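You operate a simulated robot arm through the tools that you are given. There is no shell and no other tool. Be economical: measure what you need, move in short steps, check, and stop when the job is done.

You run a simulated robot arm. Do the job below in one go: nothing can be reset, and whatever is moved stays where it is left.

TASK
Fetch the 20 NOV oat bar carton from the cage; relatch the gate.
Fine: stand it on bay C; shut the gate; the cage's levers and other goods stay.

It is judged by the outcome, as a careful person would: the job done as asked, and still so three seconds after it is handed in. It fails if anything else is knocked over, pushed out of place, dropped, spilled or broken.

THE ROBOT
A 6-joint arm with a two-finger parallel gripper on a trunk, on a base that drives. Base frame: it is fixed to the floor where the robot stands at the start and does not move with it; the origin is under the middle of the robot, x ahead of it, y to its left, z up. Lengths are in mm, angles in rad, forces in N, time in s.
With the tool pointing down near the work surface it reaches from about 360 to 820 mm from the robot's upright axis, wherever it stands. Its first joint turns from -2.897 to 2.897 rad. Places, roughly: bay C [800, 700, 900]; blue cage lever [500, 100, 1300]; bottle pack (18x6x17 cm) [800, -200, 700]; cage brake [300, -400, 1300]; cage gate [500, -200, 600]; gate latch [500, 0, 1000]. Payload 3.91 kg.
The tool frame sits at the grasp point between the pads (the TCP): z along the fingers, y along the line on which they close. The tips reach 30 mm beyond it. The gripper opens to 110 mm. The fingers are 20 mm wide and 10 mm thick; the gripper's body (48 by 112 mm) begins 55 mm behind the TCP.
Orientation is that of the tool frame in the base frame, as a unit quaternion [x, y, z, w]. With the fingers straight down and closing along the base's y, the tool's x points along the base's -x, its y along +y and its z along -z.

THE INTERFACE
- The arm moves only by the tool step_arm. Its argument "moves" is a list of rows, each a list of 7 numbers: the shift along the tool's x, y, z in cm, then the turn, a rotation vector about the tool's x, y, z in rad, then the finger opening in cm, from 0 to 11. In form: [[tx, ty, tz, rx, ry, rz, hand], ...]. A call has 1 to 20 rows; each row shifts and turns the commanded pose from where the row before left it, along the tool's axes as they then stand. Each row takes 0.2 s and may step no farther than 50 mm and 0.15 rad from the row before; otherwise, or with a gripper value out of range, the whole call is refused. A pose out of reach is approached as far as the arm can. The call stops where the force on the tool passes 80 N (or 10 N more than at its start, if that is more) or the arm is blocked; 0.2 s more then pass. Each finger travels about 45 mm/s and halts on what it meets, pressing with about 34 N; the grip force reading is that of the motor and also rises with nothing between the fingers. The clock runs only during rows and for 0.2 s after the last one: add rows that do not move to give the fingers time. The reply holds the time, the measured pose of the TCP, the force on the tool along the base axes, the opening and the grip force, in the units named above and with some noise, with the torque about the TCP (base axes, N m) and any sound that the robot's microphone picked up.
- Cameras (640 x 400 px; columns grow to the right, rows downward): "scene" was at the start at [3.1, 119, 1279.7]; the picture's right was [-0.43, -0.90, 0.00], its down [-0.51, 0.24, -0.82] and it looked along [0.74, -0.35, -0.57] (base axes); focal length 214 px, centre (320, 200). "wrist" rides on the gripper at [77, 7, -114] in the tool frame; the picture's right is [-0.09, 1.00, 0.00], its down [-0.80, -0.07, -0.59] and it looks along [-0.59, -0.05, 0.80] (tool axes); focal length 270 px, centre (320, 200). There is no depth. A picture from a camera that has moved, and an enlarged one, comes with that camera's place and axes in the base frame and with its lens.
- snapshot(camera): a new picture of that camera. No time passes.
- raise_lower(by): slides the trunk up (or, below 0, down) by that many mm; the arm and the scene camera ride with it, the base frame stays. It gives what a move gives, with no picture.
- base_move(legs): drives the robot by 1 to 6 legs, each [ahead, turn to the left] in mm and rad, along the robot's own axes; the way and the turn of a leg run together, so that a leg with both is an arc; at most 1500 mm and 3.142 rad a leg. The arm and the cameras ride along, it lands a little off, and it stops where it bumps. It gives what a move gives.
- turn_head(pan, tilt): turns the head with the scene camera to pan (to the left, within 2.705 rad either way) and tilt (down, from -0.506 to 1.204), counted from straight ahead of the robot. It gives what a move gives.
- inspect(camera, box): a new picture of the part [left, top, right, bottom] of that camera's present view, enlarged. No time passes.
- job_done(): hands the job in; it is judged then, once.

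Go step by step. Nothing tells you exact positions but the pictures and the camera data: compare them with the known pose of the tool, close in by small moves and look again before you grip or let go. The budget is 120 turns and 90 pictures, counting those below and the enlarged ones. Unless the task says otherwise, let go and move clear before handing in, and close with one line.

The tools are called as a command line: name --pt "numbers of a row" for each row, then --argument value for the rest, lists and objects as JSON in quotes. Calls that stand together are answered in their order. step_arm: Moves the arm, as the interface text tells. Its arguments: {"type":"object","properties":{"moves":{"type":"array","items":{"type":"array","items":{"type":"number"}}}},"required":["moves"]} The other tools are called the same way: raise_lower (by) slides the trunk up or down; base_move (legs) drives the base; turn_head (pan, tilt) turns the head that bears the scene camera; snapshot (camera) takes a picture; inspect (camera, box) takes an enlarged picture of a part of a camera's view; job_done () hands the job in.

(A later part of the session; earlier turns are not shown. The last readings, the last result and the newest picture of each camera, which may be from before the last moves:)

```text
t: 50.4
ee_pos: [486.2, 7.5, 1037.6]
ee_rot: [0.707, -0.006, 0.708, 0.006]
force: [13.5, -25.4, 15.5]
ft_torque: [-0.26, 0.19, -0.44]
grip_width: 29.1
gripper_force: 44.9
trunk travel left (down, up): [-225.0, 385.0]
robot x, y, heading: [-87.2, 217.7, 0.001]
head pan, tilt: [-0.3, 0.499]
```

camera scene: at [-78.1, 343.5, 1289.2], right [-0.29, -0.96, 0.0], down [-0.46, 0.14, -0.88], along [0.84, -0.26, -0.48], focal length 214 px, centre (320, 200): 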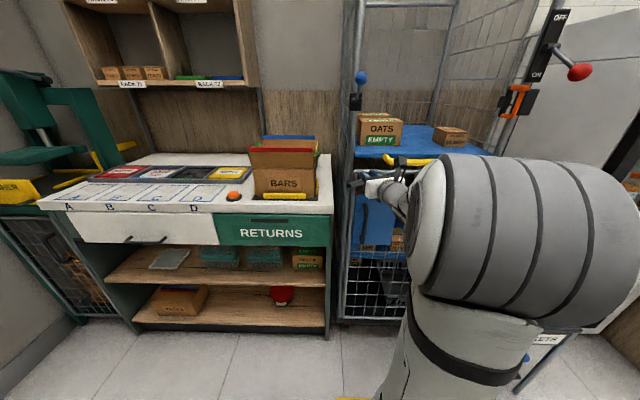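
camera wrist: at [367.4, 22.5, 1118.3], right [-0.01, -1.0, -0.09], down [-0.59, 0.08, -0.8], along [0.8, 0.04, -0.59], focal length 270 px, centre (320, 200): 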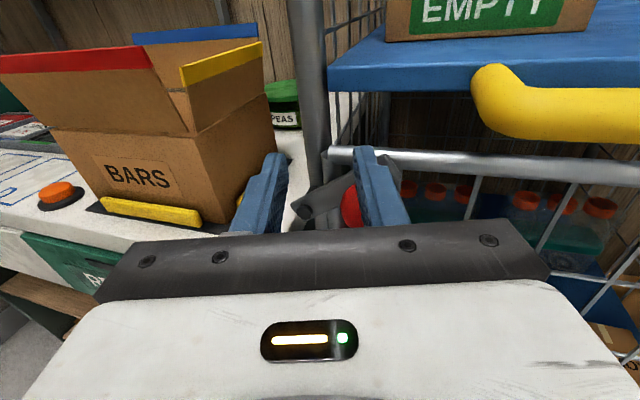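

inspect --camera "wrist" --box '[220, 120, 460, 270]'

inspect --camera "scene" --box '[335, 155, 415, 215]'

```text
2.67 times, centred on (340, 195) of wrist
camera zoom: at [371.3, 2.7, 1115.4], right [-0.02, -1.0, -0.09], down [-0.59, 0.08, -0.8], along [0.81, 0.04, -0.59], focal length 721 px, centre (267, 213)
```

zoom: 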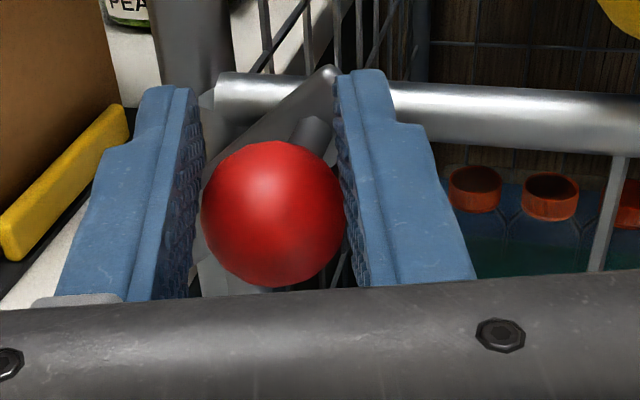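

```text
6.67 times, centred on (375, 185) of scene
camera zoom: at [-77.4, 340.9, 1289.7], right [-0.29, -0.96, 0.0], down [-0.46, 0.14, -0.88], along [0.84, -0.26, -0.48], focal length 1430 px, centre (-47, 300)
```

zoom: 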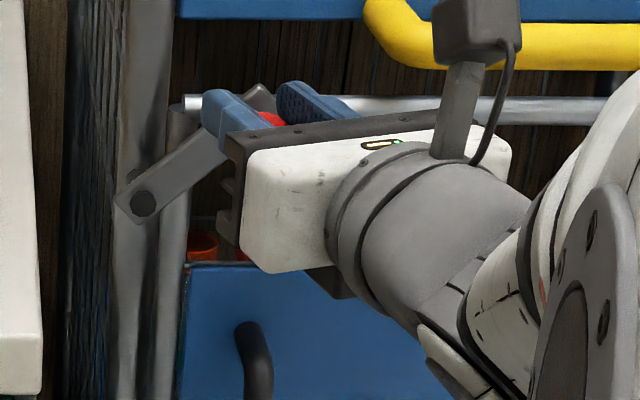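

The ball is moving with the grip, but it cannot roll between the pads. I'll rotate the tool together with the bar from here.

step_arm --pt "0.25 0.28 0 0 0 0 2.4" --pt "0.57 -0.53 0 0 0 -0.12 2.4" --pt "0.57 -0.53 0 0 0 -0.12 2.4" --pt "0.57 -0.53 0 0 0 -0.12 2.4"

inspect --camera "scene" --box '[335, 155, 415, 215]'

```text
t: 51.4
ee_pos: [486.4, 26.7, 1053.1]
ee_rot: [0.697, 0.122, 0.694, 0.134]
force: [-0.1, 0.6, 0.2]
ft_torque: [-0.04, 0.0, -0.01]
grip_width: 24.0
gripper_force: 0.1
trunk travel left (down, up): [-225.0, 385.0]
robot x, y, heading: [-84.8, 221.9, 0.005]
head pan, tilt: [-0.3, 0.499]
```

```text
6.67 times, centred on (375, 185) of scene
camera zoom: at [-78.1, 343.5, 1289.2], right [-0.29, -0.96, 0.0], down [-0.46, 0.14, -0.88], along [0.84, -0.26, -0.48], focal length 1430 px, centre (-47, 300)
```

zoom: 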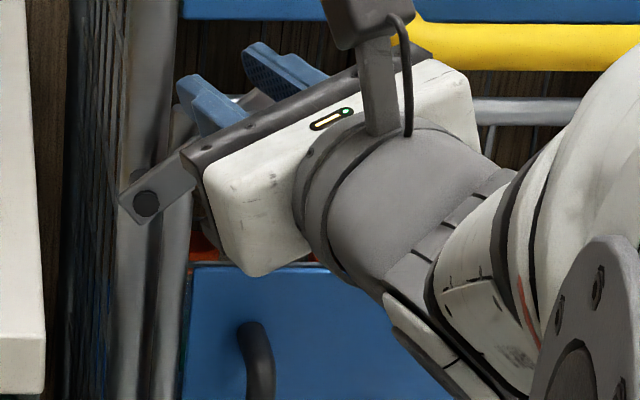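

It slipped off at about 42–45° again, so that looks like the latch's stop. I'll back away without touching it, wait, and see whether it stays up.

step_arm --pt "0 0 -4 0 0 0 6" --pt "0 0 -4 0 0 0 6" --pt "0 0 -4 0 0 0.12 6" --pt "0 0 0 0 0 0.12 6" --pt "0 0 0 0 0 0.12 6"

inspect --camera "wrist" --box '[220, 50, 460, 200]'

step_arm --pt "0 0 0 0 0 0 6" --pt "0 0 0 0 0 0 6" --pt "0 0 0 0 0 0 6" --pt "0 0 0 0 0 0 6" --pt "0 0 0 0 0 0 6"

inspect --camera "wrist" --box '[220, 50, 460, 200]'

```text
t: 52.6
ee_pos: [365.4, 26.1, 1055.6]
ee_rot: [0.707, -0.006, 0.707, 0.005]
force: [-0.7, -1.0, 0.1]
ft_torque: [0.01, 0.01, 0.0]
grip_width: 60.1
gripper_force: 0.1
trunk travel left (down, up): [-225.0, 385.0]
robot x, y, heading: [-85.3, 218.5, 0.006]
head pan, tilt: [-0.3, 0.499]
```

```text
2.67 times, centred on (340, 125) of wrist
camera zoom: at [252.2, 21.6, 1132.4], right [-0.02, -1.0, -0.09], down [-0.59, 0.08, -0.8], along [0.81, 0.04, -0.59], focal length 721 px, centre (267, 400)
```

zoom: 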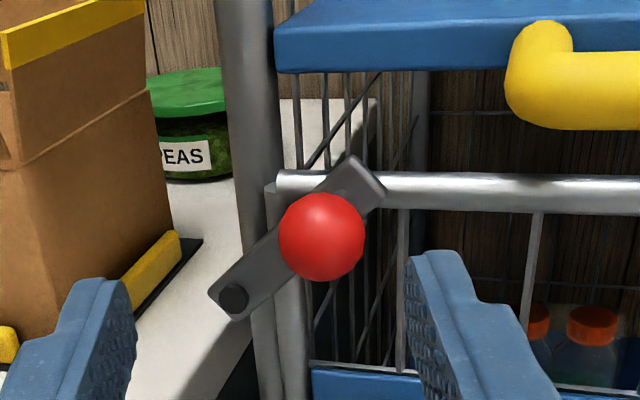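

```text
t: 53.8
ee_pos: [368.0, 26.0, 1054.7]
ee_rot: [0.707, -0.006, 0.707, 0.006]
force: [-0.5, 0.0, 0.2]
ft_torque: [0.0, 0.0, 0.0]
grip_width: 60.1
gripper_force: 0.0
trunk travel left (down, up): [-225.0, 385.0]
robot x, y, heading: [-82.8, 217.0, 0.003]
head pan, tilt: [-0.3, 0.499]
```

```text
2.67 times, centred on (340, 125) of wrist
camera zoom: at [252.4, 21.7, 1132.5], right [-0.02, -1.0, -0.09], down [-0.59, 0.08, -0.8], along [0.81, 0.04, -0.59], focal length 721 px, centre (267, 400)
```

zoom: 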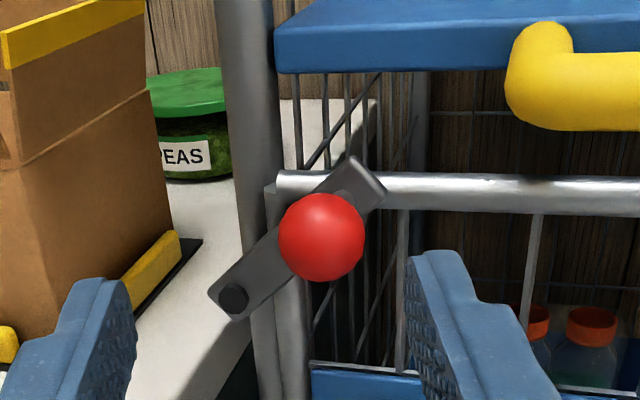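

The latch stays where I left it, about 45° up. Next I'll lower the trunk to handle height, move in front of the handle (about (527, -17), z 725–900), and look.

raise_lower --by -220

step_arm --pt "0 4.3 0 0 0 0 6" --pt "-1.5 0 3 0 0 0 6" --pt "0 0 0 0 0 0 6"

snapshot --camera "wrist"

snapshot --camera "scene"

```text
t: 56.1
ee_pos: [366.9, 26.8, 834.5]
ee_rot: [0.707, -0.006, 0.707, 0.007]
force: [-0.9, 0.0, 0.3]
ft_torque: [0.0, -0.01, 0.02]
grip_width: 60.1
gripper_force: 0.0
trunk travel left (down, up): [-5.0, 605.0]
robot x, y, heading: [-85.0, 221.0, 0.002]
head pan, tilt: [-0.3, 0.499]
```

```text
t: 56.9
ee_pos: [393.6, -16.3, 818.8]
ee_rot: [0.707, -0.006, 0.707, 0.007]
force: [-1.0, -0.5, -0.3]
ft_torque: [0.02, 0.02, -0.01]
grip_width: 60.0
gripper_force: 0.1
trunk travel left (down, up): [-5.0, 605.0]
robot x, y, heading: [-87.0, 217.5, 0.004]
head pan, tilt: [-0.3, 0.499]
```

```text
48 pictures are left
camera wrist: at [280.0, -21.7, 896.2], right [-0.02, -1.0, -0.09], down [-0.59, 0.08, -0.8], along [0.81, 0.04, -0.59], focal length 270 px, centre (320, 200)
```

wrist: 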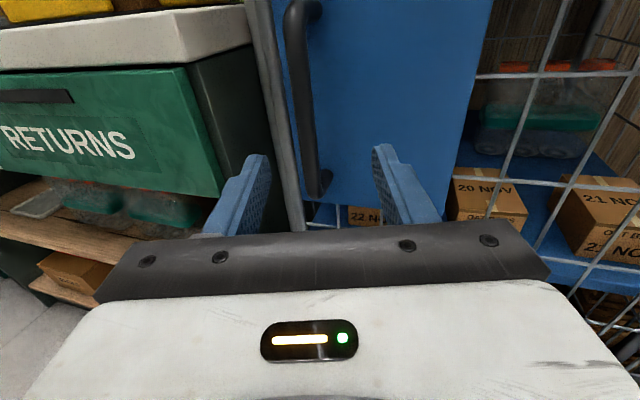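

```text
47 pictures are left
camera scene: at [-78.2, 343.6, 1069.2], right [-0.29, -0.96, 0.0], down [-0.46, 0.14, -0.88], along [0.84, -0.26, -0.48], focal length 214 px, centre (320, 200)
```

scene: 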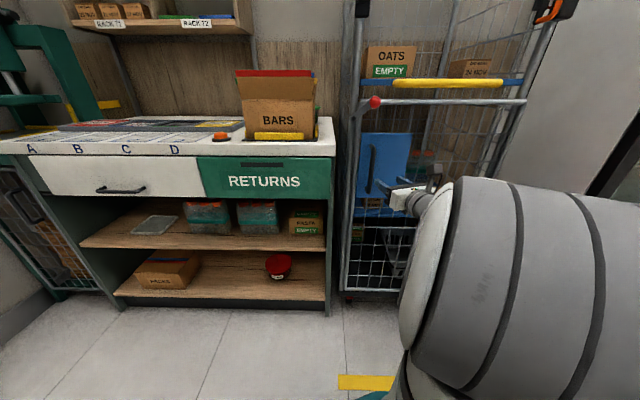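

The handle is at about y≈-8, z 735–890. I'll advance onto it and grip.

step_arm --pt "0 -0.8 4.2 0 0 0 6" --pt "0 0 4.2 0 0 0 6" --pt "0 0 4 0 0 0 6" --pt "0 0 0 0 0 0 6"

inspect --camera "wrist" --box '[200, 60, 440, 260]'

```text
t: 57.7
ee_pos: [498.2, -11.0, 819.9]
ee_rot: [0.708, -0.009, 0.706, 0.009]
force: [-37.1, 10.0, 1.6]
ft_torque: [-0.06, -0.1, -1.14]
grip_width: 55.2
gripper_force: 0.1
trunk travel left (down, up): [-5.0, 605.0]
robot x, y, heading: [-85.1, 221.4, 0.0]
head pan, tilt: [-0.3, 0.499]
stopped in row 3: the force on the tool passed its limit (the readings are from after the stop); the commanded pose is now the measured one
```

```text
2.00 times, centred on (320, 160) of wrist
camera zoom: at [383.8, -15.1, 899.3], right [-0.03, -1.0, -0.09], down [-0.59, 0.09, -0.8], along [0.8, 0.03, -0.59], focal length 541 px, centre (320, 280)
```

zoom: 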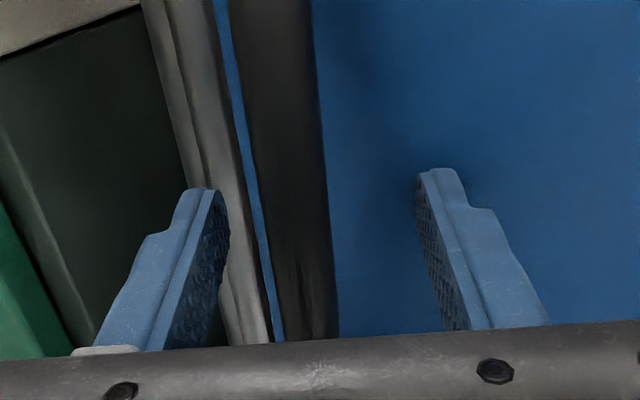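

The tips met the panel at x≈528, so the handle stands at x≈487, already between the fingers. I'll back off a little and close.

step_arm --pt "0 -0.4 -1.8 0 0 0 6" --pt "0 0 0 0 0 0 1" --pt "0 0 0 0 0 0 1" --pt "0 0 0 0 0 0 1" --pt "0 0 0 0 0 0 1" --pt "0 0 0 0 0 0 1"

```text
t: 59.1
ee_pos: [483.4, -6.2, 816.9]
ee_rot: [0.709, -0.007, 0.705, 0.006]
force: [-0.3, 8.0, -2.4]
ft_torque: [0.07, -0.28, 0.17]
grip_width: 16.1
gripper_force: 44.8
trunk travel left (down, up): [-5.0, 605.0]
robot x, y, heading: [-85.5, 219.1, 0.001]
head pan, tilt: [-0.3, 0.499]
```

The handle is gripped (16 mm). A gentle pull will show whether the gate is free.

step_arm --pt "0 0 -1 0 0 0 1" --pt "0 0 -1 0 0 0 1" --pt "0 0 -1 0 0 0 1"

```text
t: 59.9
ee_pos: [452.8, -6.2, 819.5]
ee_rot: [0.709, -0.011, 0.705, 0.01]
force: [-0.5, 0.4, -0.9]
ft_torque: [-0.01, -0.02, -0.01]
grip_width: 10.1
gripper_force: 0.0
trunk travel left (down, up): [-5.0, 605.0]
robot x, y, heading: [-89.0, 218.0, 0.002]
head pan, tilt: [-0.3, 0.499]
```

snapshot --camera "wrist"

inspect --camera "scene" --box '[330, 70, 430, 220]'

```text
45 pictures are left
camera wrist: at [339.4, -11.3, 897.2], right [-0.03, -1.0, -0.09], down [-0.6, 0.09, -0.8], along [0.8, 0.03, -0.6], focal length 270 px, centre (320, 200)
```

wrist: 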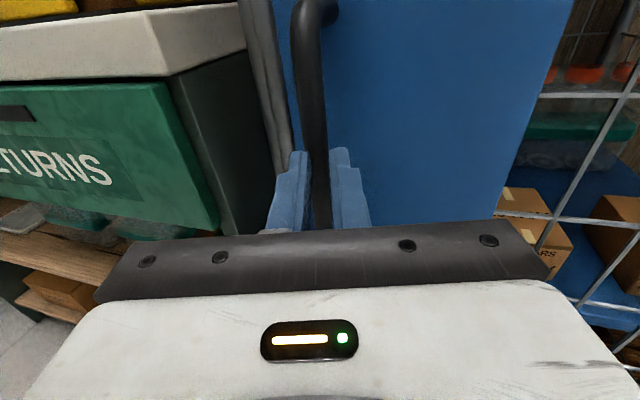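

```text
2.67 times, centred on (380, 145) of scene
camera zoom: at [-77.8, 343.6, 1069.2], right [-0.29, -0.96, 0.0], down [-0.46, 0.14, -0.88], along [0.84, -0.26, -0.48], focal length 572 px, centre (160, 347)
```

zoom: 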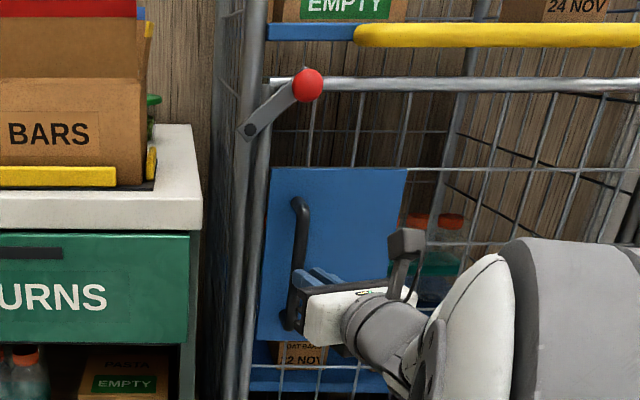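

The grip slipped off. I'll take the handle deeper and pull in tiny steps to read the resistance.

step_arm --pt "0 0 0 0 0 0 5" --pt "0 0 0 0 0 0 5" --pt "0 -0.1 4.2 0 0 0 5" --pt "0 0 0 0 0 0 0" --pt "0 0 0 0 0 0 0" --pt "0 0 0 0 0 0 0" --pt "0 0 0 0 0 0 0" --pt "0 0 -0.6 0 0 0 0"

step_arm --pt "0 0 -0.6 0 0 0 0"

```text
t: 61.7
ee_pos: [492.2, -6.2, 818.4]
ee_rot: [0.709, -0.01, 0.705, 0.007]
force: [30.8, -10.6, 6.9]
ft_torque: [0.01, -0.03, 0.02]
grip_width: 16.1
gripper_force: 44.4
trunk travel left (down, up): [-5.0, 605.0]
robot x, y, heading: [-87.0, 218.9, 0.006]
head pan, tilt: [-0.3, 0.499]
```

```text
t: 62.1
ee_pos: [485.1, -5.9, 818.1]
ee_rot: [0.71, -0.01, 0.705, 0.008]
force: [29.2, -4.8, 6.9]
ft_torque: [0.06, 0.32, -0.01]
grip_width: 15.6
gripper_force: 44.8
trunk travel left (down, up): [-5.0, 605.0]
robot x, y, heading: [-89.3, 218.9, 0.008]
head pan, tilt: [-0.3, 0.499]
```

The gate resists at the limit of the grip, so the latch still blocks it and the bar must go higher. I'll release, go back up, and take the ball again with the tool rolled in line with the bar.

step_arm --pt "0 0 0 0 0 0 5" --pt "0 0 0 0 0 0 5" --pt "0 0 -4 0 0 0 6" --pt "0 0 -4 0 0 0 6" --pt "0 0 -1 0 0 -0.15 6.5" --pt "0 0 0 0 0 -0.15 6.5" --pt "0 0 0 0 0 -0.15 6.5" --pt "0 0 0 0 0 -0.15 6.5" --pt "0 0 0 0 0 -0.15 6.5"

raise_lower --by 205

snapshot --camera "wrist"

```text
t: 64.1
ee_pos: [393.2, -2.6, 819.1]
ee_rot: [0.663, 0.251, 0.653, 0.267]
force: [1.0, -0.1, -0.6]
ft_torque: [-0.01, 0.04, 0.03]
grip_width: 64.9
gripper_force: 0.2
trunk travel left (down, up): [-5.0, 605.0]
robot x, y, heading: [-85.2, 216.2, 0.007]
head pan, tilt: [-0.3, 0.499]
```

```text
t: 66.3
ee_pos: [394.0, -2.9, 1024.5]
ee_rot: [0.664, 0.25, 0.653, 0.265]
force: [0.3, 0.3, 0.1]
ft_torque: [-0.03, -0.01, 0.0]
grip_width: 65.0
gripper_force: 0.0
trunk travel left (down, up): [-210.0, 400.0]
robot x, y, heading: [-88.7, 217.8, 0.005]
head pan, tilt: [-0.3, 0.499]
```

```text
43 pictures are left
camera wrist: at [281.4, 46.7, 1086.8], right [-0.02, -0.79, 0.61], down [-0.61, -0.48, -0.63], along [0.79, -0.38, -0.47], focal length 270 px, centre (320, 200)
```

wrist: 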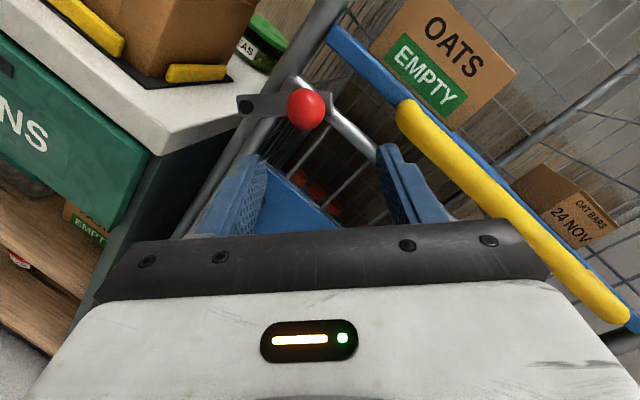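

In the rolled view the bar lines up with the fingers; I put the ball at about (488, 9, 1027). I'll advance and grip.

step_arm --pt "0.55 -0.44 1 0 0 0 6.5" --pt "0.6 -0.44 4 0 0 0 6.5" --pt "0 0 4.1 0 0 0 6.5" --pt "0 0 0 0 0 0 5"

inspect --camera "wrist" --box '[220, 120, 460, 270]'

```text
t: 67.3
ee_pos: [488.2, 7.6, 1027.4]
ee_rot: [0.663, 0.251, 0.653, 0.266]
force: [-0.2, -0.2, 1.2]
ft_torque: [-0.02, -0.03, 0.03]
grip_width: 49.9
gripper_force: 0.0
trunk travel left (down, up): [-210.0, 400.0]
robot x, y, heading: [-85.7, 214.9, 0.004]
head pan, tilt: [-0.3, 0.499]
```

```text
2.67 times, centred on (340, 195) of wrist
camera zoom: at [375.6, 57.2, 1090.1], right [-0.02, -0.79, 0.61], down [-0.61, -0.48, -0.63], along [0.79, -0.38, -0.47], focal length 721 px, centre (267, 213)
```

zoom: 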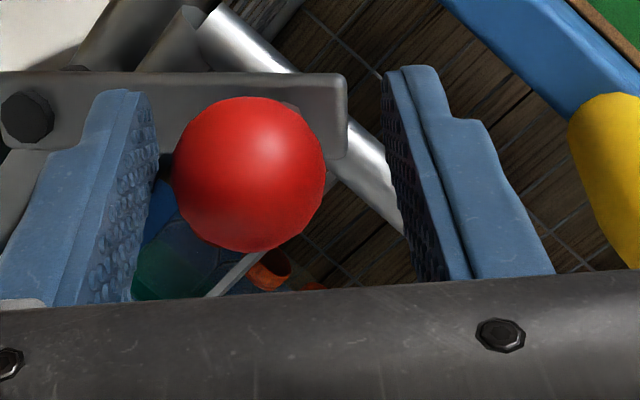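

The ball is centred within a few mm. I'll close and rotate rigidly about the pivot in steps.

step_arm --pt "0 -0.3 0 0 0 0 5" --pt "0 0 0 0 0 0 2.4" --pt "0 0 0 0 0 0 2.4" --pt "0 0 0 0 0 0 2.4" --pt "0.71 -0.04 0 0 0 -0.12 2.4"

step_arm --pt "0.71 -0.04 0 0 0 -0.12 2.4"

```text
t: 68.5
ee_pos: [487.0, 15.9, 1028.2]
ee_rot: [0.648, 0.29, 0.635, 0.304]
force: [4.1, 1.9, -5.6]
ft_torque: [0.21, 0.79, -0.77]
grip_width: 31.3
gripper_force: 45.1
trunk travel left (down, up): [-210.0, 400.0]
robot x, y, heading: [-82.2, 220.0, 0.005]
head pan, tilt: [-0.3, 0.499]
```

```text
t: 68.9
ee_pos: [488.5, 20.5, 1033.0]
ee_rot: [0.629, 0.329, 0.616, 0.343]
force: [22.9, -9.5, 2.9]
ft_torque: [0.15, 0.3, -0.63]
grip_width: 31.2
gripper_force: 44.7
trunk travel left (down, up): [-210.0, 400.0]
robot x, y, heading: [-90.9, 213.2, 0.007]
head pan, tilt: [-0.3, 0.499]
```

It is moving past the earlier point with low force. I'll continue, easing forward slightly to follow the +x pull.

step_arm --pt "0.71 -0.04 0.15 0 0 -0.12 2.4"

step_arm --pt "0.71 -0.04 0.15 0 0 -0.12 2.4"

step_arm --pt "0.71 -0.04 0.15 0 0 -0.12 2.4"

```text
t: 69.3
ee_pos: [490.1, 26.3, 1037.5]
ee_rot: [0.608, 0.367, 0.595, 0.378]
force: [27.9, -14.3, 6.6]
ft_torque: [0.04, 0.07, -0.4]
grip_width: 31.6
gripper_force: 45.1
trunk travel left (down, up): [-210.0, 400.0]
robot x, y, heading: [-88.6, 218.2, 0.003]
head pan, tilt: [-0.3, 0.499]
```

```text
t: 69.7
ee_pos: [490.9, 32.8, 1040.7]
ee_rot: [0.584, 0.402, 0.571, 0.413]
force: [24.0, -16.1, 13.2]
ft_torque: [0.02, 0.05, -0.58]
grip_width: 31.3
gripper_force: 44.9
trunk travel left (down, up): [-210.0, 400.0]
robot x, y, heading: [-88.2, 221.0, 0.005]
head pan, tilt: [-0.3, 0.499]
```

```text
t: 70.1
ee_pos: [492.0, 40.4, 1042.3]
ee_rot: [0.559, 0.436, 0.546, 0.447]
force: [19.4, -14.5, 17.8]
ft_torque: [-0.01, -0.05, -0.73]
grip_width: 31.5
gripper_force: 44.8
trunk travel left (down, up): [-210.0, 400.0]
robot x, y, heading: [-88.4, 221.6, 0.005]
head pan, tilt: [-0.3, 0.499]
```

inspect --camera "scene" --box '[335, 145, 415, 205]'

inspect --camera "wrist" --box '[200, 80, 460, 270]'

```text
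6.67 times, centred on (375, 175) of scene
camera zoom: at [-77.0, 342.3, 1274.5], right [-0.29, -0.96, 0.0], down [-0.46, 0.14, -0.88], along [0.84, -0.26, -0.48], focal length 1430 px, centre (-47, 367)
```

zoom: 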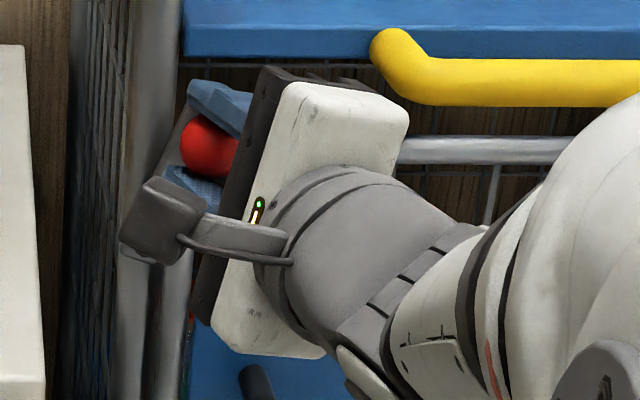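

```text
2.11 times, centred on (330, 175) of wrist
camera zoom: at [379.5, 116.0, 1066.8], right [0.0, -0.31, 0.95], down [-0.61, -0.75, -0.24], along [0.79, -0.59, -0.18], focal length 569 px, centre (299, 253)
```

zoom: 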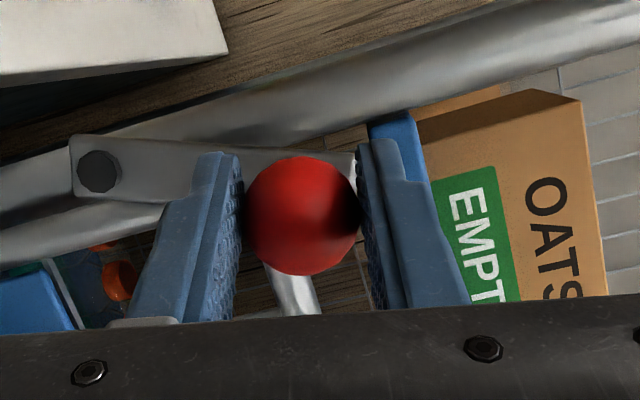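

The bar is now nearly upright and clear of the gate's rail. One more step, then release and back off.

step_arm --pt "0.71 -0.04 0 0 0 -0.12 2.4" --pt "0 0 0 0 0 0 5" --pt "0 0 0 0 0 0 6.5" --pt "0 0 -4 0 0 0 6.5" --pt "0 0 -4 0 0 0 6.5" --pt "0 0 -2 0 0 0.15 6.5" --pt "0 0 0 0 0 0.15 6.5" --pt "0 0 0 0 0 0.15 6.5" --pt "0 0 0 0 0 0.15 6.5" --pt "0 0 0 0 0 0.15 6.5" --pt "0 0 0 0 0 0.15 6.5" --pt "0 0 0 0 0 0.15 6.5" --pt "0 0 0 0 0 0.15 6.5" --pt "0 0 0 0 0 0.15 6.5" --pt "0 0 0 0 0 0.12 6.5"

snapshot --camera "wrist"

```text
t: 73.3
ee_pos: [390.7, 49.3, 1045.0]
ee_rot: [0.709, -0.01, 0.705, 0.008]
force: [-0.4, -0.2, 0.5]
ft_torque: [0.01, 0.01, 0.02]
grip_width: 65.2
gripper_force: 0.0
trunk travel left (down, up): [-210.0, 400.0]
robot x, y, heading: [-85.6, 219.5, 0.001]
head pan, tilt: [-0.3, 0.499]
```

```text
39 pictures are left
camera wrist: at [276.7, 46.4, 1122.8], right [-0.03, -1.0, -0.09], down [-0.6, 0.09, -0.8], along [0.8, 0.03, -0.6], focal length 270 px, centre (320, 200)
```

wrist: 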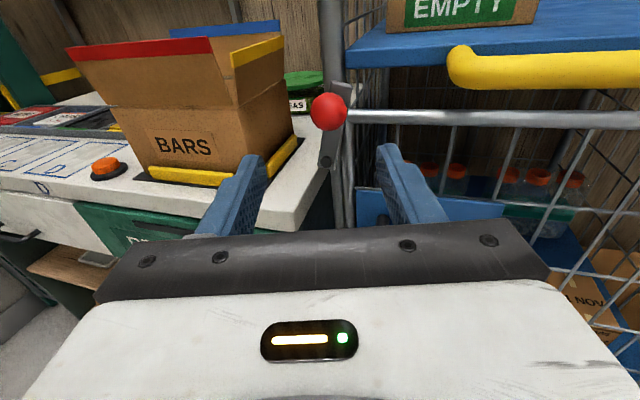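

The latch bar stands vertical and stays. Back down to the handle to grip and pull.

raise_lower --by -205

step_arm --pt "-1.1 2.8 0 0 0 0 5" --pt "-1.1 2.8 0 0 0 0 5" --pt "0 0 3.4 0 0 0 5" --pt "0 0 3.4 0 0 0 5" --pt "0 0 3.3 0 0 0 5" --pt "0 0 0 0 0 0 0" --pt "0 0 0 0 0 0 0" --pt "0 0 0 0 0 0 0" --pt "0 0 0 0 0 0 0" --pt "0 0 -1 0 0 0 0"

step_arm --pt "0 0 -1.5 0 0 0 0"

```text
t: 75.5
ee_pos: [389.2, 51.0, 840.1]
ee_rot: [0.709, -0.009, 0.705, 0.008]
force: [0.8, -0.5, 0.6]
ft_torque: [0.0, 0.01, 0.0]
grip_width: 64.8
gripper_force: 0.0
trunk travel left (down, up): [-5.0, 605.0]
robot x, y, heading: [-88.8, 217.3, 0.003]
head pan, tilt: [-0.3, 0.499]
```

```text
t: 77.7
ee_pos: [484.0, -5.8, 818.0]
ee_rot: [0.71, -0.007, 0.704, 0.008]
force: [32.4, 22.2, 0.7]
ft_torque: [0.25, -0.06, 0.2]
grip_width: 15.8
gripper_force: 45.4
trunk travel left (down, up): [-5.0, 605.0]
robot x, y, heading: [-87.0, 219.5, 0.006]
head pan, tilt: [-0.3, 0.499]
```

```text
t: 78.1
ee_pos: [468.3, -6.1, 817.6]
ee_rot: [0.71, -0.008, 0.704, 0.009]
force: [28.7, 25.0, -0.9]
ft_torque: [0.27, 0.35, 0.63]
grip_width: 15.7
gripper_force: 45.2
trunk travel left (down, up): [-5.0, 605.0]
robot x, y, heading: [-84.7, 219.2, 0.0]
head pan, tilt: [-0.3, 0.499]
```

inspect --camera "scene" --box '[330, 70, 430, 220]'

snapshot --camera "wrist"

```text
2.67 times, centred on (380, 145) of scene
camera zoom: at [-75.7, 345.5, 1068.9], right [-0.29, -0.96, 0.0], down [-0.46, 0.14, -0.88], along [0.84, -0.26, -0.48], focal length 572 px, centre (160, 347)
```

zoom: 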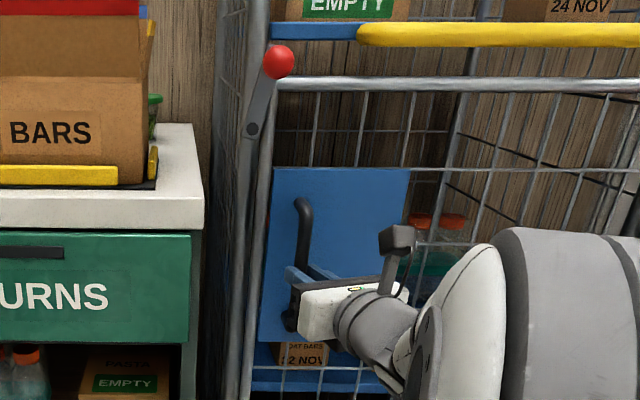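

```text
37 pictures are left
camera wrist: at [354.2, -9.6, 895.9], right [-0.02, -1.0, -0.09], down [-0.6, 0.08, -0.8], along [0.8, 0.03, -0.6], focal length 270 px, centre (320, 200)
```

wrist: 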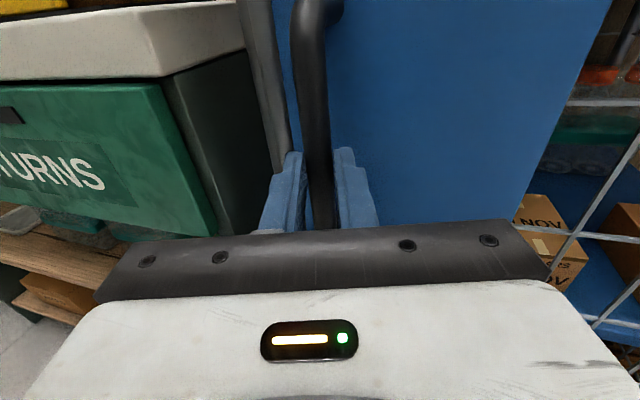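

The gate didn't move; the bar stands at about 77° and its edge may still overlap the rail end. I'll go back up and push the knob past vertical with closed fingers.

step_arm --pt "0 0 0 0 0 0 5" --pt "0 0 0 0 0 0 5" --pt "0 0 -4 0 0 0 5" --pt "0 0 -4 0 0 0 0" --pt "0 0 0 0 0 0 0" --pt "0 0 0 0 0 0 0"

raise_lower --by 205

step_arm --pt "1.7 0.5 0 0 0 0 0" --pt "0 0 5 0 0 0 0" --pt "0 0 4.5 0 0 0 0" --pt "0 -1 0 0 0 0 0" --pt "0 -1 0 0 0 0 0" --pt "0 -1 0 0 0 0 0" --pt "0 -1 0 0 0 0 0" --pt "0 -1 0 0 0 0 0"

snapshot --camera "wrist"

```text
t: 79.5
ee_pos: [384.9, -6.2, 817.0]
ee_rot: [0.709, -0.01, 0.705, 0.009]
force: [-0.2, -0.7, 0.7]
ft_torque: [-0.01, -0.03, -0.01]
grip_width: 0.0
gripper_force: 20.3
trunk travel left (down, up): [-5.0, 605.0]
robot x, y, heading: [-89.1, 220.1, 0.013]
head pan, tilt: [-0.3, 0.499]
```

```text
t: 81.7
ee_pos: [385.0, -6.2, 1022.9]
ee_rot: [0.709, -0.01, 0.705, 0.009]
force: [0.1, -0.5, -0.3]
ft_torque: [0.01, 0.05, 0.01]
grip_width: 0.1
gripper_force: 33.3
trunk travel left (down, up): [-210.0, 400.0]
robot x, y, heading: [-88.9, 218.9, 0.005]
head pan, tilt: [-0.3, 0.499]
```

```text
t: 83.5
ee_pos: [481.6, 32.8, 1038.2]
ee_rot: [0.709, -0.014, 0.705, 0.009]
force: [6.8, -27.4, 5.1]
ft_torque: [0.2, -0.11, -0.85]
grip_width: 0.3
gripper_force: 34.1
trunk travel left (down, up): [-210.0, 400.0]
robot x, y, heading: [-89.5, 219.9, 0.001]
head pan, tilt: [-0.3, 0.499]
```

```text
36 pictures are left
camera wrist: at [367.3, 29.2, 1117.7], right [-0.03, -1.0, -0.09], down [-0.6, 0.09, -0.8], along [0.8, 0.03, -0.6], focal length 270 px, centre (320, 200)
```

wrist: 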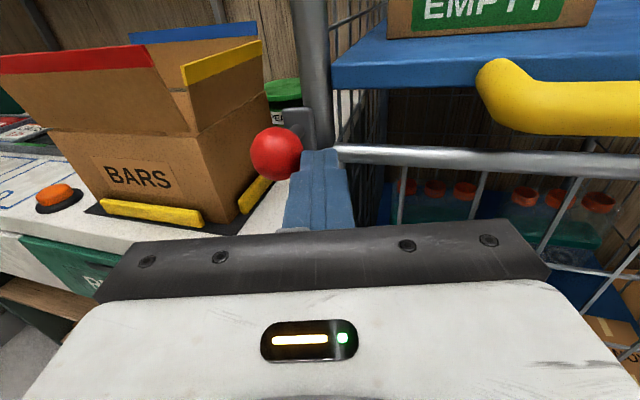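

The bar is past vertical now. I'll back away and try the handle again.

step_arm --pt "0 0.5 0 0 0 0 0" --pt "0 0 -4.8 0 0 0 0" --pt "0 0 -4.8 0 0 0 0" --pt "-0.9 2.2 0 0 0 0 5" --pt "-0.9 1.3 0 0 0 0 5"

raise_lower --by -205

step_arm --pt "0 0 3.6 0 0 0 5" --pt "0 0 3.6 0 0 0 5" --pt "0 0 3.6 0 0 0 5" --pt "0 0 0 0 0 0 0" --pt "0 0 0 0 0 0 0" --pt "0 0 0 0 0 0 0" --pt "0 0 0 0 0 0 0" --pt "0 0 -1 0 0 0 0" --pt "0 0 -1 0 0 0 0"

```text
t: 84.7
ee_pos: [383.7, -1.0, 1021.2]
ee_rot: [0.709, -0.008, 0.706, 0.007]
force: [0.1, 0.6, 0.0]
ft_torque: [-0.02, 0.01, -0.01]
grip_width: 50.0
gripper_force: 1.0
trunk travel left (down, up): [-210.0, 400.0]
robot x, y, heading: [-86.9, 217.9, 0.001]
head pan, tilt: [-0.3, 0.499]
```

```text
t: 87.0
ee_pos: [383.9, -0.6, 815.6]
ee_rot: [0.708, -0.01, 0.706, 0.009]
force: [0.4, 0.6, -0.5]
ft_torque: [0.01, 0.0, 0.01]
grip_width: 50.0
gripper_force: 0.1
trunk travel left (down, up): [-5.0, 605.0]
robot x, y, heading: [-89.6, 216.9, 0.007]
head pan, tilt: [-0.3, 0.499]
```

```text
t: 89.0
ee_pos: [471.3, -2.2, 816.7]
ee_rot: [0.708, -0.009, 0.706, 0.007]
force: [-1.3, -11.4, 5.3]
ft_torque: [0.24, 0.23, 0.06]
grip_width: 15.7
gripper_force: 44.9
trunk travel left (down, up): [-5.0, 605.0]
robot x, y, heading: [-84.3, 213.1, 0.002]
head pan, tilt: [-0.3, 0.499]
```

The gate is swinging freely now. I'll pull it along its arc about the right-hand hinge.

step_arm --pt "0 0.45 -2.4 0 0 0 0" --pt "0 0.45 -2.4 0 0 0 0" --pt "0 0.67 -2.35 0 0 0 0" --pt "0 0.67 -2.35 0 0 0 0"

step_arm --pt "0 0.9 -2.3 0 0 0 0" --pt "0 0.9 -2.3 0 0 0 0" --pt "0 1.1 -2.15 0 0 0 0" --pt "0 1.1 -2.15 0 0 0 0"

snapshot --camera "scene"

```text
t: 89.6
ee_pos: [424.9, 2.2, 817.0]
ee_rot: [0.709, 0.004, 0.706, -0.001]
force: [2.4, 32.1, -1.7]
ft_torque: [0.72, -1.21, 0.18]
grip_width: 16.0
gripper_force: 44.6
trunk travel left (down, up): [-5.0, 605.0]
robot x, y, heading: [-82.0, 219.8, 0.001]
head pan, tilt: [-0.3, 0.499]
stopped in row 3: the force on the tool passed its limit (the readings are from after the stop); the commanded pose is now the measured one
```

```text
t: 90.0
ee_pos: [409.9, 3.6, 816.7]
ee_rot: [0.707, 0.014, 0.707, -0.008]
force: [1.5, 33.9, 3.0]
ft_torque: [1.03, -0.94, 0.18]
grip_width: 15.6
gripper_force: 44.8
trunk travel left (down, up): [-5.0, 605.0]
robot x, y, heading: [-84.4, 220.4, -0.0]
head pan, tilt: [-0.3, 0.499]
stopped in row 1: the force on the tool passed its limit (the readings are from after the stop); the commanded pose is now the measured one
```

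```text
35 pictures are left
camera scene: at [-78.2, 346.1, 1068.9], right [-0.29, -0.96, 0.0], down [-0.46, 0.14, -0.88], along [0.84, -0.26, -0.48], focal length 214 px, centre (320, 200)
```

scene: 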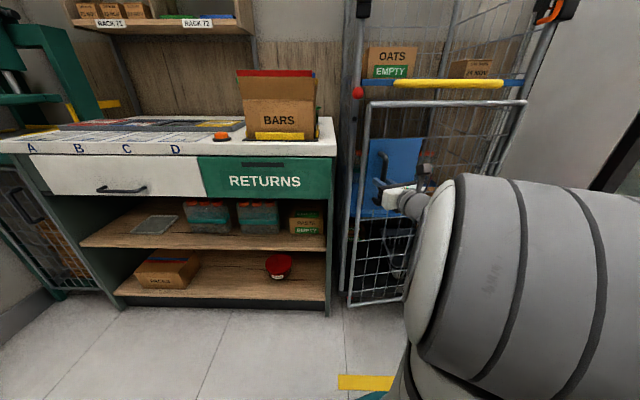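

The cage is yawed by about 0.3 rad, so the hinge sits nearer, at about (405, -438). I'll continue on the corrected arc.

step_arm --pt "0 0.25 -2.45 0 0 0 0" --pt "0 0.25 -2.45 0 0 0 0" --pt "0 0.34 -2.15 0 0 0 0" --pt "0 0.34 -2.15 0 0 0 0"

step_arm --pt "0 0.53 -2.15 0 0 0 0" --pt "0 0.53 -2.15 0 0 0 0" --pt "0 0.77 -2.05 0 0 0 0" --pt "0 0.77 -2.05 0 0 0 0"

```text
t: 90.7
ee_pos: [360.0, 3.2, 814.4]
ee_rot: [0.707, 0.02, 0.707, -0.015]
force: [-2.0, 31.0, 0.9]
ft_torque: [0.92, -1.05, 0.21]
grip_width: 15.7
gripper_force: 45.3
trunk travel left (down, up): [-5.0, 605.0]
robot x, y, heading: [-87.3, 219.7, 0.006]
head pan, tilt: [-0.3, 0.499]
stopped in row 3: the force on the tool passed its limit (the readings are from after the stop); the commanded pose is now the measured one
```

```text
t: 91.2
ee_pos: [332.0, 0.4, 816.7]
ee_rot: [0.706, 0.027, 0.707, -0.02]
force: [-3.3, 31.1, 4.3]
ft_torque: [0.88, -0.73, 0.27]
grip_width: 15.9
gripper_force: 44.6
trunk travel left (down, up): [-5.0, 605.0]
robot x, y, heading: [-88.1, 219.3, 0.002]
head pan, tilt: [-0.3, 0.499]
stopped in row 2: the force on the tool passed its limit (the readings are from after the stop); the commanded pose is now the measured one
```

step_arm --pt "0 -0.45 0 0 0 0 0" --pt "0 0.1 -1.6 0 0 0 0" --pt "0 0.25 -1.6 0 0 0 0" --pt "0 0.42 -2.1 0 0 0 0" --pt "0 0.52 -2.1 0 0 0 0"

step_arm --pt "0 0.7 -2.05 0 0 0 0" --pt "0 0.75 -2.05 0 0 0 0"

```text
t: 92.4
ee_pos: [255.7, -16.7, 815.3]
ee_rot: [0.707, 0.023, 0.707, -0.017]
force: [-2.7, 6.5, 16.8]
ft_torque: [0.41, -0.21, -0.09]
grip_width: 15.6
gripper_force: 44.8
trunk travel left (down, up): [-5.0, 605.0]
robot x, y, heading: [-85.1, 219.9, 0.004]
head pan, tilt: [-0.3, 0.499]
```

```text
t: 93.0
ee_pos: [216.1, -32.5, 815.0]
ee_rot: [0.706, 0.026, 0.707, -0.019]
force: [-13.0, 31.2, 20.9]
ft_torque: [0.66, -0.34, 0.2]
grip_width: 15.8
gripper_force: 44.6
trunk travel left (down, up): [-5.0, 605.0]
robot x, y, heading: [-85.3, 218.3, 0.004]
head pan, tilt: [-0.3, 0.499]
```

The gate is open about 35° and following. I'll continue the arc, the reach allows it.

step_arm --pt "0 0.5 -1.95 0 0 0 0" --pt "0 0.8 -1.95 0 0 0 0" --pt "0 1.1 -1.87 0 0 0 0" --pt "0 1.15 -1.87 0 0 0 0"

step_arm --pt "0 1.3 -1.75 0 0 0 0" --pt "0 1.33 -1.75 0 0 0 0" --pt "0 1.45 -1.6 0 0 0 0" --pt "0 1.5 -1.6 0 0 0 0"

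```text
t: 94.0
ee_pos: [145.2, -66.9, 814.1]
ee_rot: [0.709, 0.029, 0.704, -0.022]
force: [26.4, 71.9, -7.8]
ft_torque: [0.25, 0.12, 0.88]
grip_width: 15.8
gripper_force: 44.6
trunk travel left (down, up): [-5.0, 605.0]
robot x, y, heading: [-84.6, 220.0, 0.002]
head pan, tilt: [-0.3, 0.499]
```

```text
t: 94.3
ee_pos: [142.5, -67.7, 815.4]
ee_rot: [0.707, 0.033, 0.706, -0.029]
force: [14.4, 35.2, 3.0]
ft_torque: [0.23, -0.91, 0.59]
grip_width: 15.7
gripper_force: 44.1
trunk travel left (down, up): [-5.0, 605.0]
robot x, y, heading: [-87.5, 219.4, 0.0]
head pan, tilt: [-0.3, 0.499]
stopped in row 1: the force on the tool passed its limit (the readings are from after the stop); the commanded pose is now the measured one
```

Resistance is growing; I'll look before going on.

snapshot --camera "scene"

snapshot --camera "wrist"

```text
34 pictures are left
camera scene: at [-77.5, 346.3, 1068.9], right [-0.29, -0.96, 0.0], down [-0.46, 0.14, -0.88], along [0.84, -0.26, -0.48], focal length 214 px, centre (320, 200)
```

scene: 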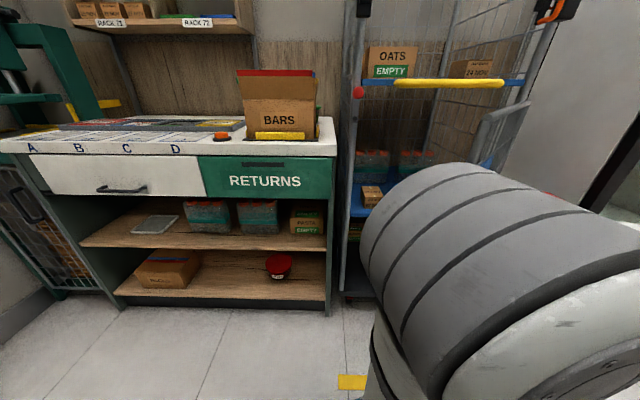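

```text
33 pictures are left
camera wrist: at [29.2, -84.2, 892.6], right [0.09, -0.99, -0.08], down [-0.6, 0.01, -0.8], along [0.8, 0.12, -0.59], focal length 270 px, centre (320, 200)
```

wrist: 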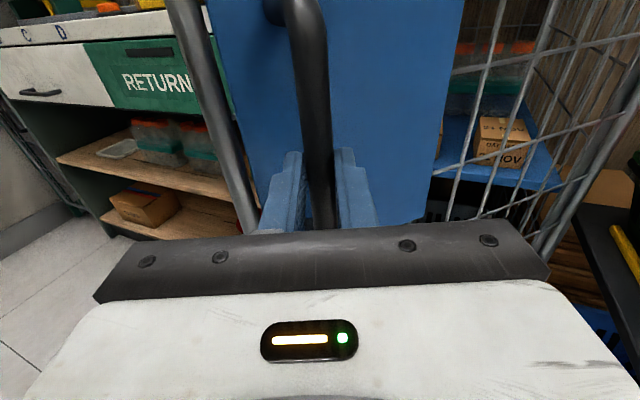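

The gate is about 48° open, and the tips now bind against the panel. I'll let go, back out, swing around the free edge and push the gate further open from inside.

step_arm --pt "0 0 0 0 0 0 5" --pt "0 0 0 0 0 0 5" --pt "0 0 -2.5 0 0 0 5" --pt "0 0 -2.5 0 0 0 5" --pt "0 -3 -0.5 0 0 0 5" --pt "0 -4 0 0 0 0 2" --pt "0 -4 0 0 0 0 0" --pt "0 -4 0 0 0 0 0"

snapshot --camera "wrist"

```text
t: 96.1
ee_pos: [96.4, 60.9, 805.7]
ee_rot: [0.707, 0.03, 0.706, -0.028]
force: [-0.6, 0.2, -0.6]
ft_torque: [0.0, -0.01, 0.03]
grip_width: 0.0
gripper_force: 18.4
out of reach, approached as far as the arm can: row 7, 8
trunk travel left (down, up): [-5.0, 605.0]
robot x, y, heading: [-86.4, 219.1, 0.004]
head pan, tilt: [-0.3, 0.499]
```

```text
32 pictures are left
camera wrist: at [-15.2, 45.4, 883.8], right [0.08, -0.99, -0.08], down [-0.6, 0.02, -0.8], along [0.8, 0.11, -0.59], focal length 270 px, centre (320, 200)
```

wrist: 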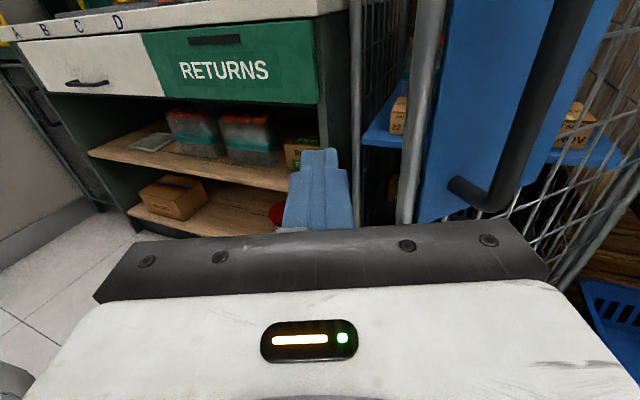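

I'm clear of the handle. I'll go forward on the left of the free edge, then sweep right against it.

step_arm --pt "0 -2 4 0 0 0 0" --pt "0 -2 4 0 0 0 0" --pt "0 0 4.5 0 0 0 0" --pt "0 0 2 0 0 0 0"

step_arm --pt "0 3 0 0 0 0 0" --pt "0 3 0 0 0 0 0" --pt "0 3 0 0 0 0 0" --pt "0 3 0 0 0 0 0" --pt "0 3 -0.5 0 0 0 0" --pt "0 3 -0.5 0 0 0 0"

snapshot --camera "wrist"

```text
t: 97.1
ee_pos: [235.0, 87.5, 836.4]
ee_rot: [0.707, 0.021, 0.706, -0.019]
force: [1.0, 1.3, -0.2]
ft_torque: [-0.02, -0.02, 0.0]
grip_width: 0.4
gripper_force: 33.6
out of reach, approached as far as the arm can: row 1, 2
trunk travel left (down, up): [-5.0, 605.0]
robot x, y, heading: [-85.4, 219.8, 0.004]
head pan, tilt: [-0.3, 0.499]
```

```text
t: 97.6
ee_pos: [239.8, 67.1, 833.9]
ee_rot: [0.707, 0.041, 0.705, -0.04]
force: [-29.8, 62.0, 4.3]
ft_torque: [-0.03, 0.05, -5.26]
grip_width: 0.0
gripper_force: 34.0
trunk travel left (down, up): [-5.0, 605.0]
robot x, y, heading: [-86.1, 220.7, 0.003]
head pan, tilt: [-0.3, 0.499]
stopped in row 2: the force on the tool passed its limit (the readings are from after the stop); the commanded pose is now the measured one
```

```text
31 pictures are left
camera wrist: at [127.9, 46.6, 912.0], right [0.11, -0.99, -0.09], down [-0.6, 0.0, -0.8], along [0.79, 0.14, -0.59], focal length 270 px, centre (320, 200)
```

wrist: 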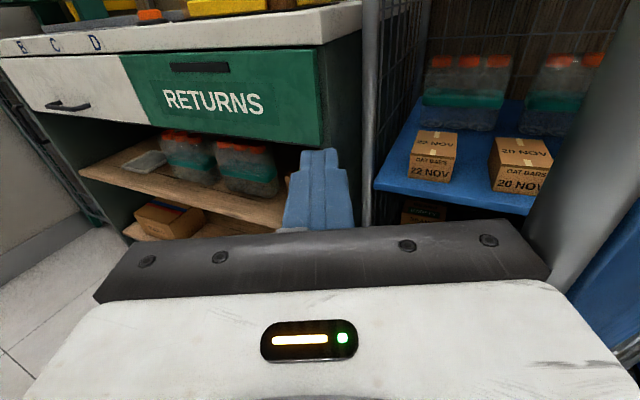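

My push runs mostly along the gate, which wastes it. I'll reposition the base further left and angled right, so the gripper's side can sweep the gate open.

step_arm --pt "0 -3 0 0 0 0 0" --pt "0 -3 0 0 0 0 0"

base_move --legs '[[0, 1.08], [182, 0], [0, -1.48]]'

turn_head --pan -0.3 --tilt 0.6

snapshot --camera "scene"

```text
t: 98.4
ee_pos: [238.5, 68.5, 815.0]
ee_rot: [0.721, -0.031, 0.691, -0.042]
force: [0.4, 0.6, -0.6]
ft_torque: [0.02, -0.02, 0.02]
grip_width: 0.4
gripper_force: 33.8
out of reach, approached as far as the arm can: row 2
trunk travel left (down, up): [-5.0, 605.0]
robot x, y, heading: [-88.6, 215.7, -0.0]
head pan, tilt: [-0.3, 0.499]
stopped in row 2: the arm was blocked; the commanded pose is now the measured one
```

```text
t: 106.3
ee_pos: [245.9, 126.1, 817.6]
ee_rot: [0.706, -0.162, 0.685, 0.082]
force: [0.3, -0.6, -0.2]
ft_torque: [0.03, 0.03, 0.0]
grip_width: 0.1
gripper_force: 34.0
trunk travel left (down, up): [-5.0, 605.0]
robot x, y, heading: [-9.7, 377.2, -0.346]
head pan, tilt: [-0.3, 0.499]
```

```text
t: 106.9
ee_pos: [245.8, 126.6, 816.6]
ee_rot: [0.705, -0.161, 0.685, 0.084]
force: [-0.6, 0.6, 0.8]
ft_torque: [-0.04, 0.01, -0.01]
grip_width: 0.0
gripper_force: 33.8
trunk travel left (down, up): [-5.0, 605.0]
robot x, y, heading: [-5.9, 376.2, -0.346]
head pan, tilt: [-0.3, 0.6]
```

```text
30 pictures are left
camera scene: at [41.8, 492.2, 1060.2], right [-0.6, -0.8, 0.0], down [-0.45, 0.34, -0.83], along [0.66, -0.5, -0.56], focal length 214 px, centre (320, 200)
```

scene: 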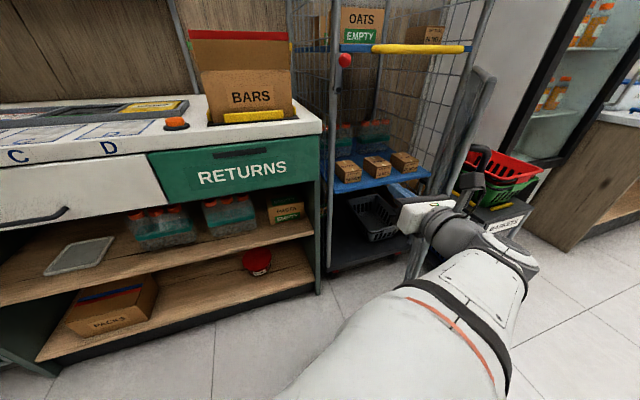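

A very good view: all three cartons and the open gate. I'll enlarge it.

inspect --camera "scene" --box '[320, 40, 520, 280]'

inspect --camera "scene" --box '[325, 130, 445, 205]'

```text
1.67 times, centred on (420, 160) of scene
camera zoom: at [41.8, 492.2, 1060.2], right [-0.6, -0.8, 0.0], down [-0.45, 0.34, -0.83], along [0.66, -0.5, -0.56], focal length 358 px, centre (153, 267)
```

zoom: 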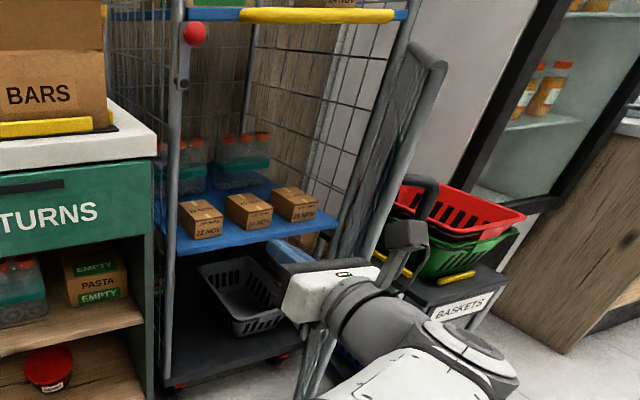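

```text
5.33 times, centred on (385, 168) of scene
camera zoom: at [41.8, 492.2, 1060.2], right [-0.6, -0.8, 0.0], down [-0.45, 0.34, -0.83], along [0.66, -0.5, -0.56], focal length 1144 px, centre (-27, 373)
```

zoom: 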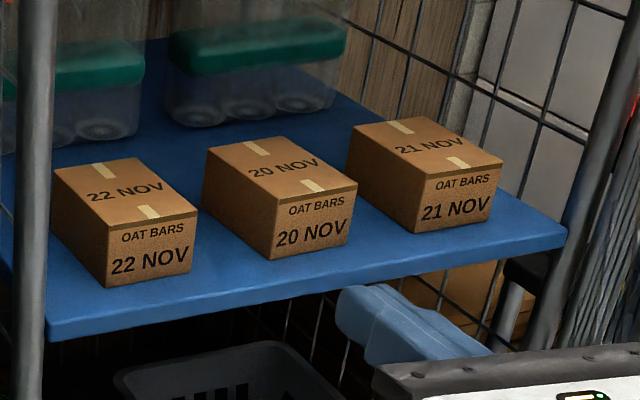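

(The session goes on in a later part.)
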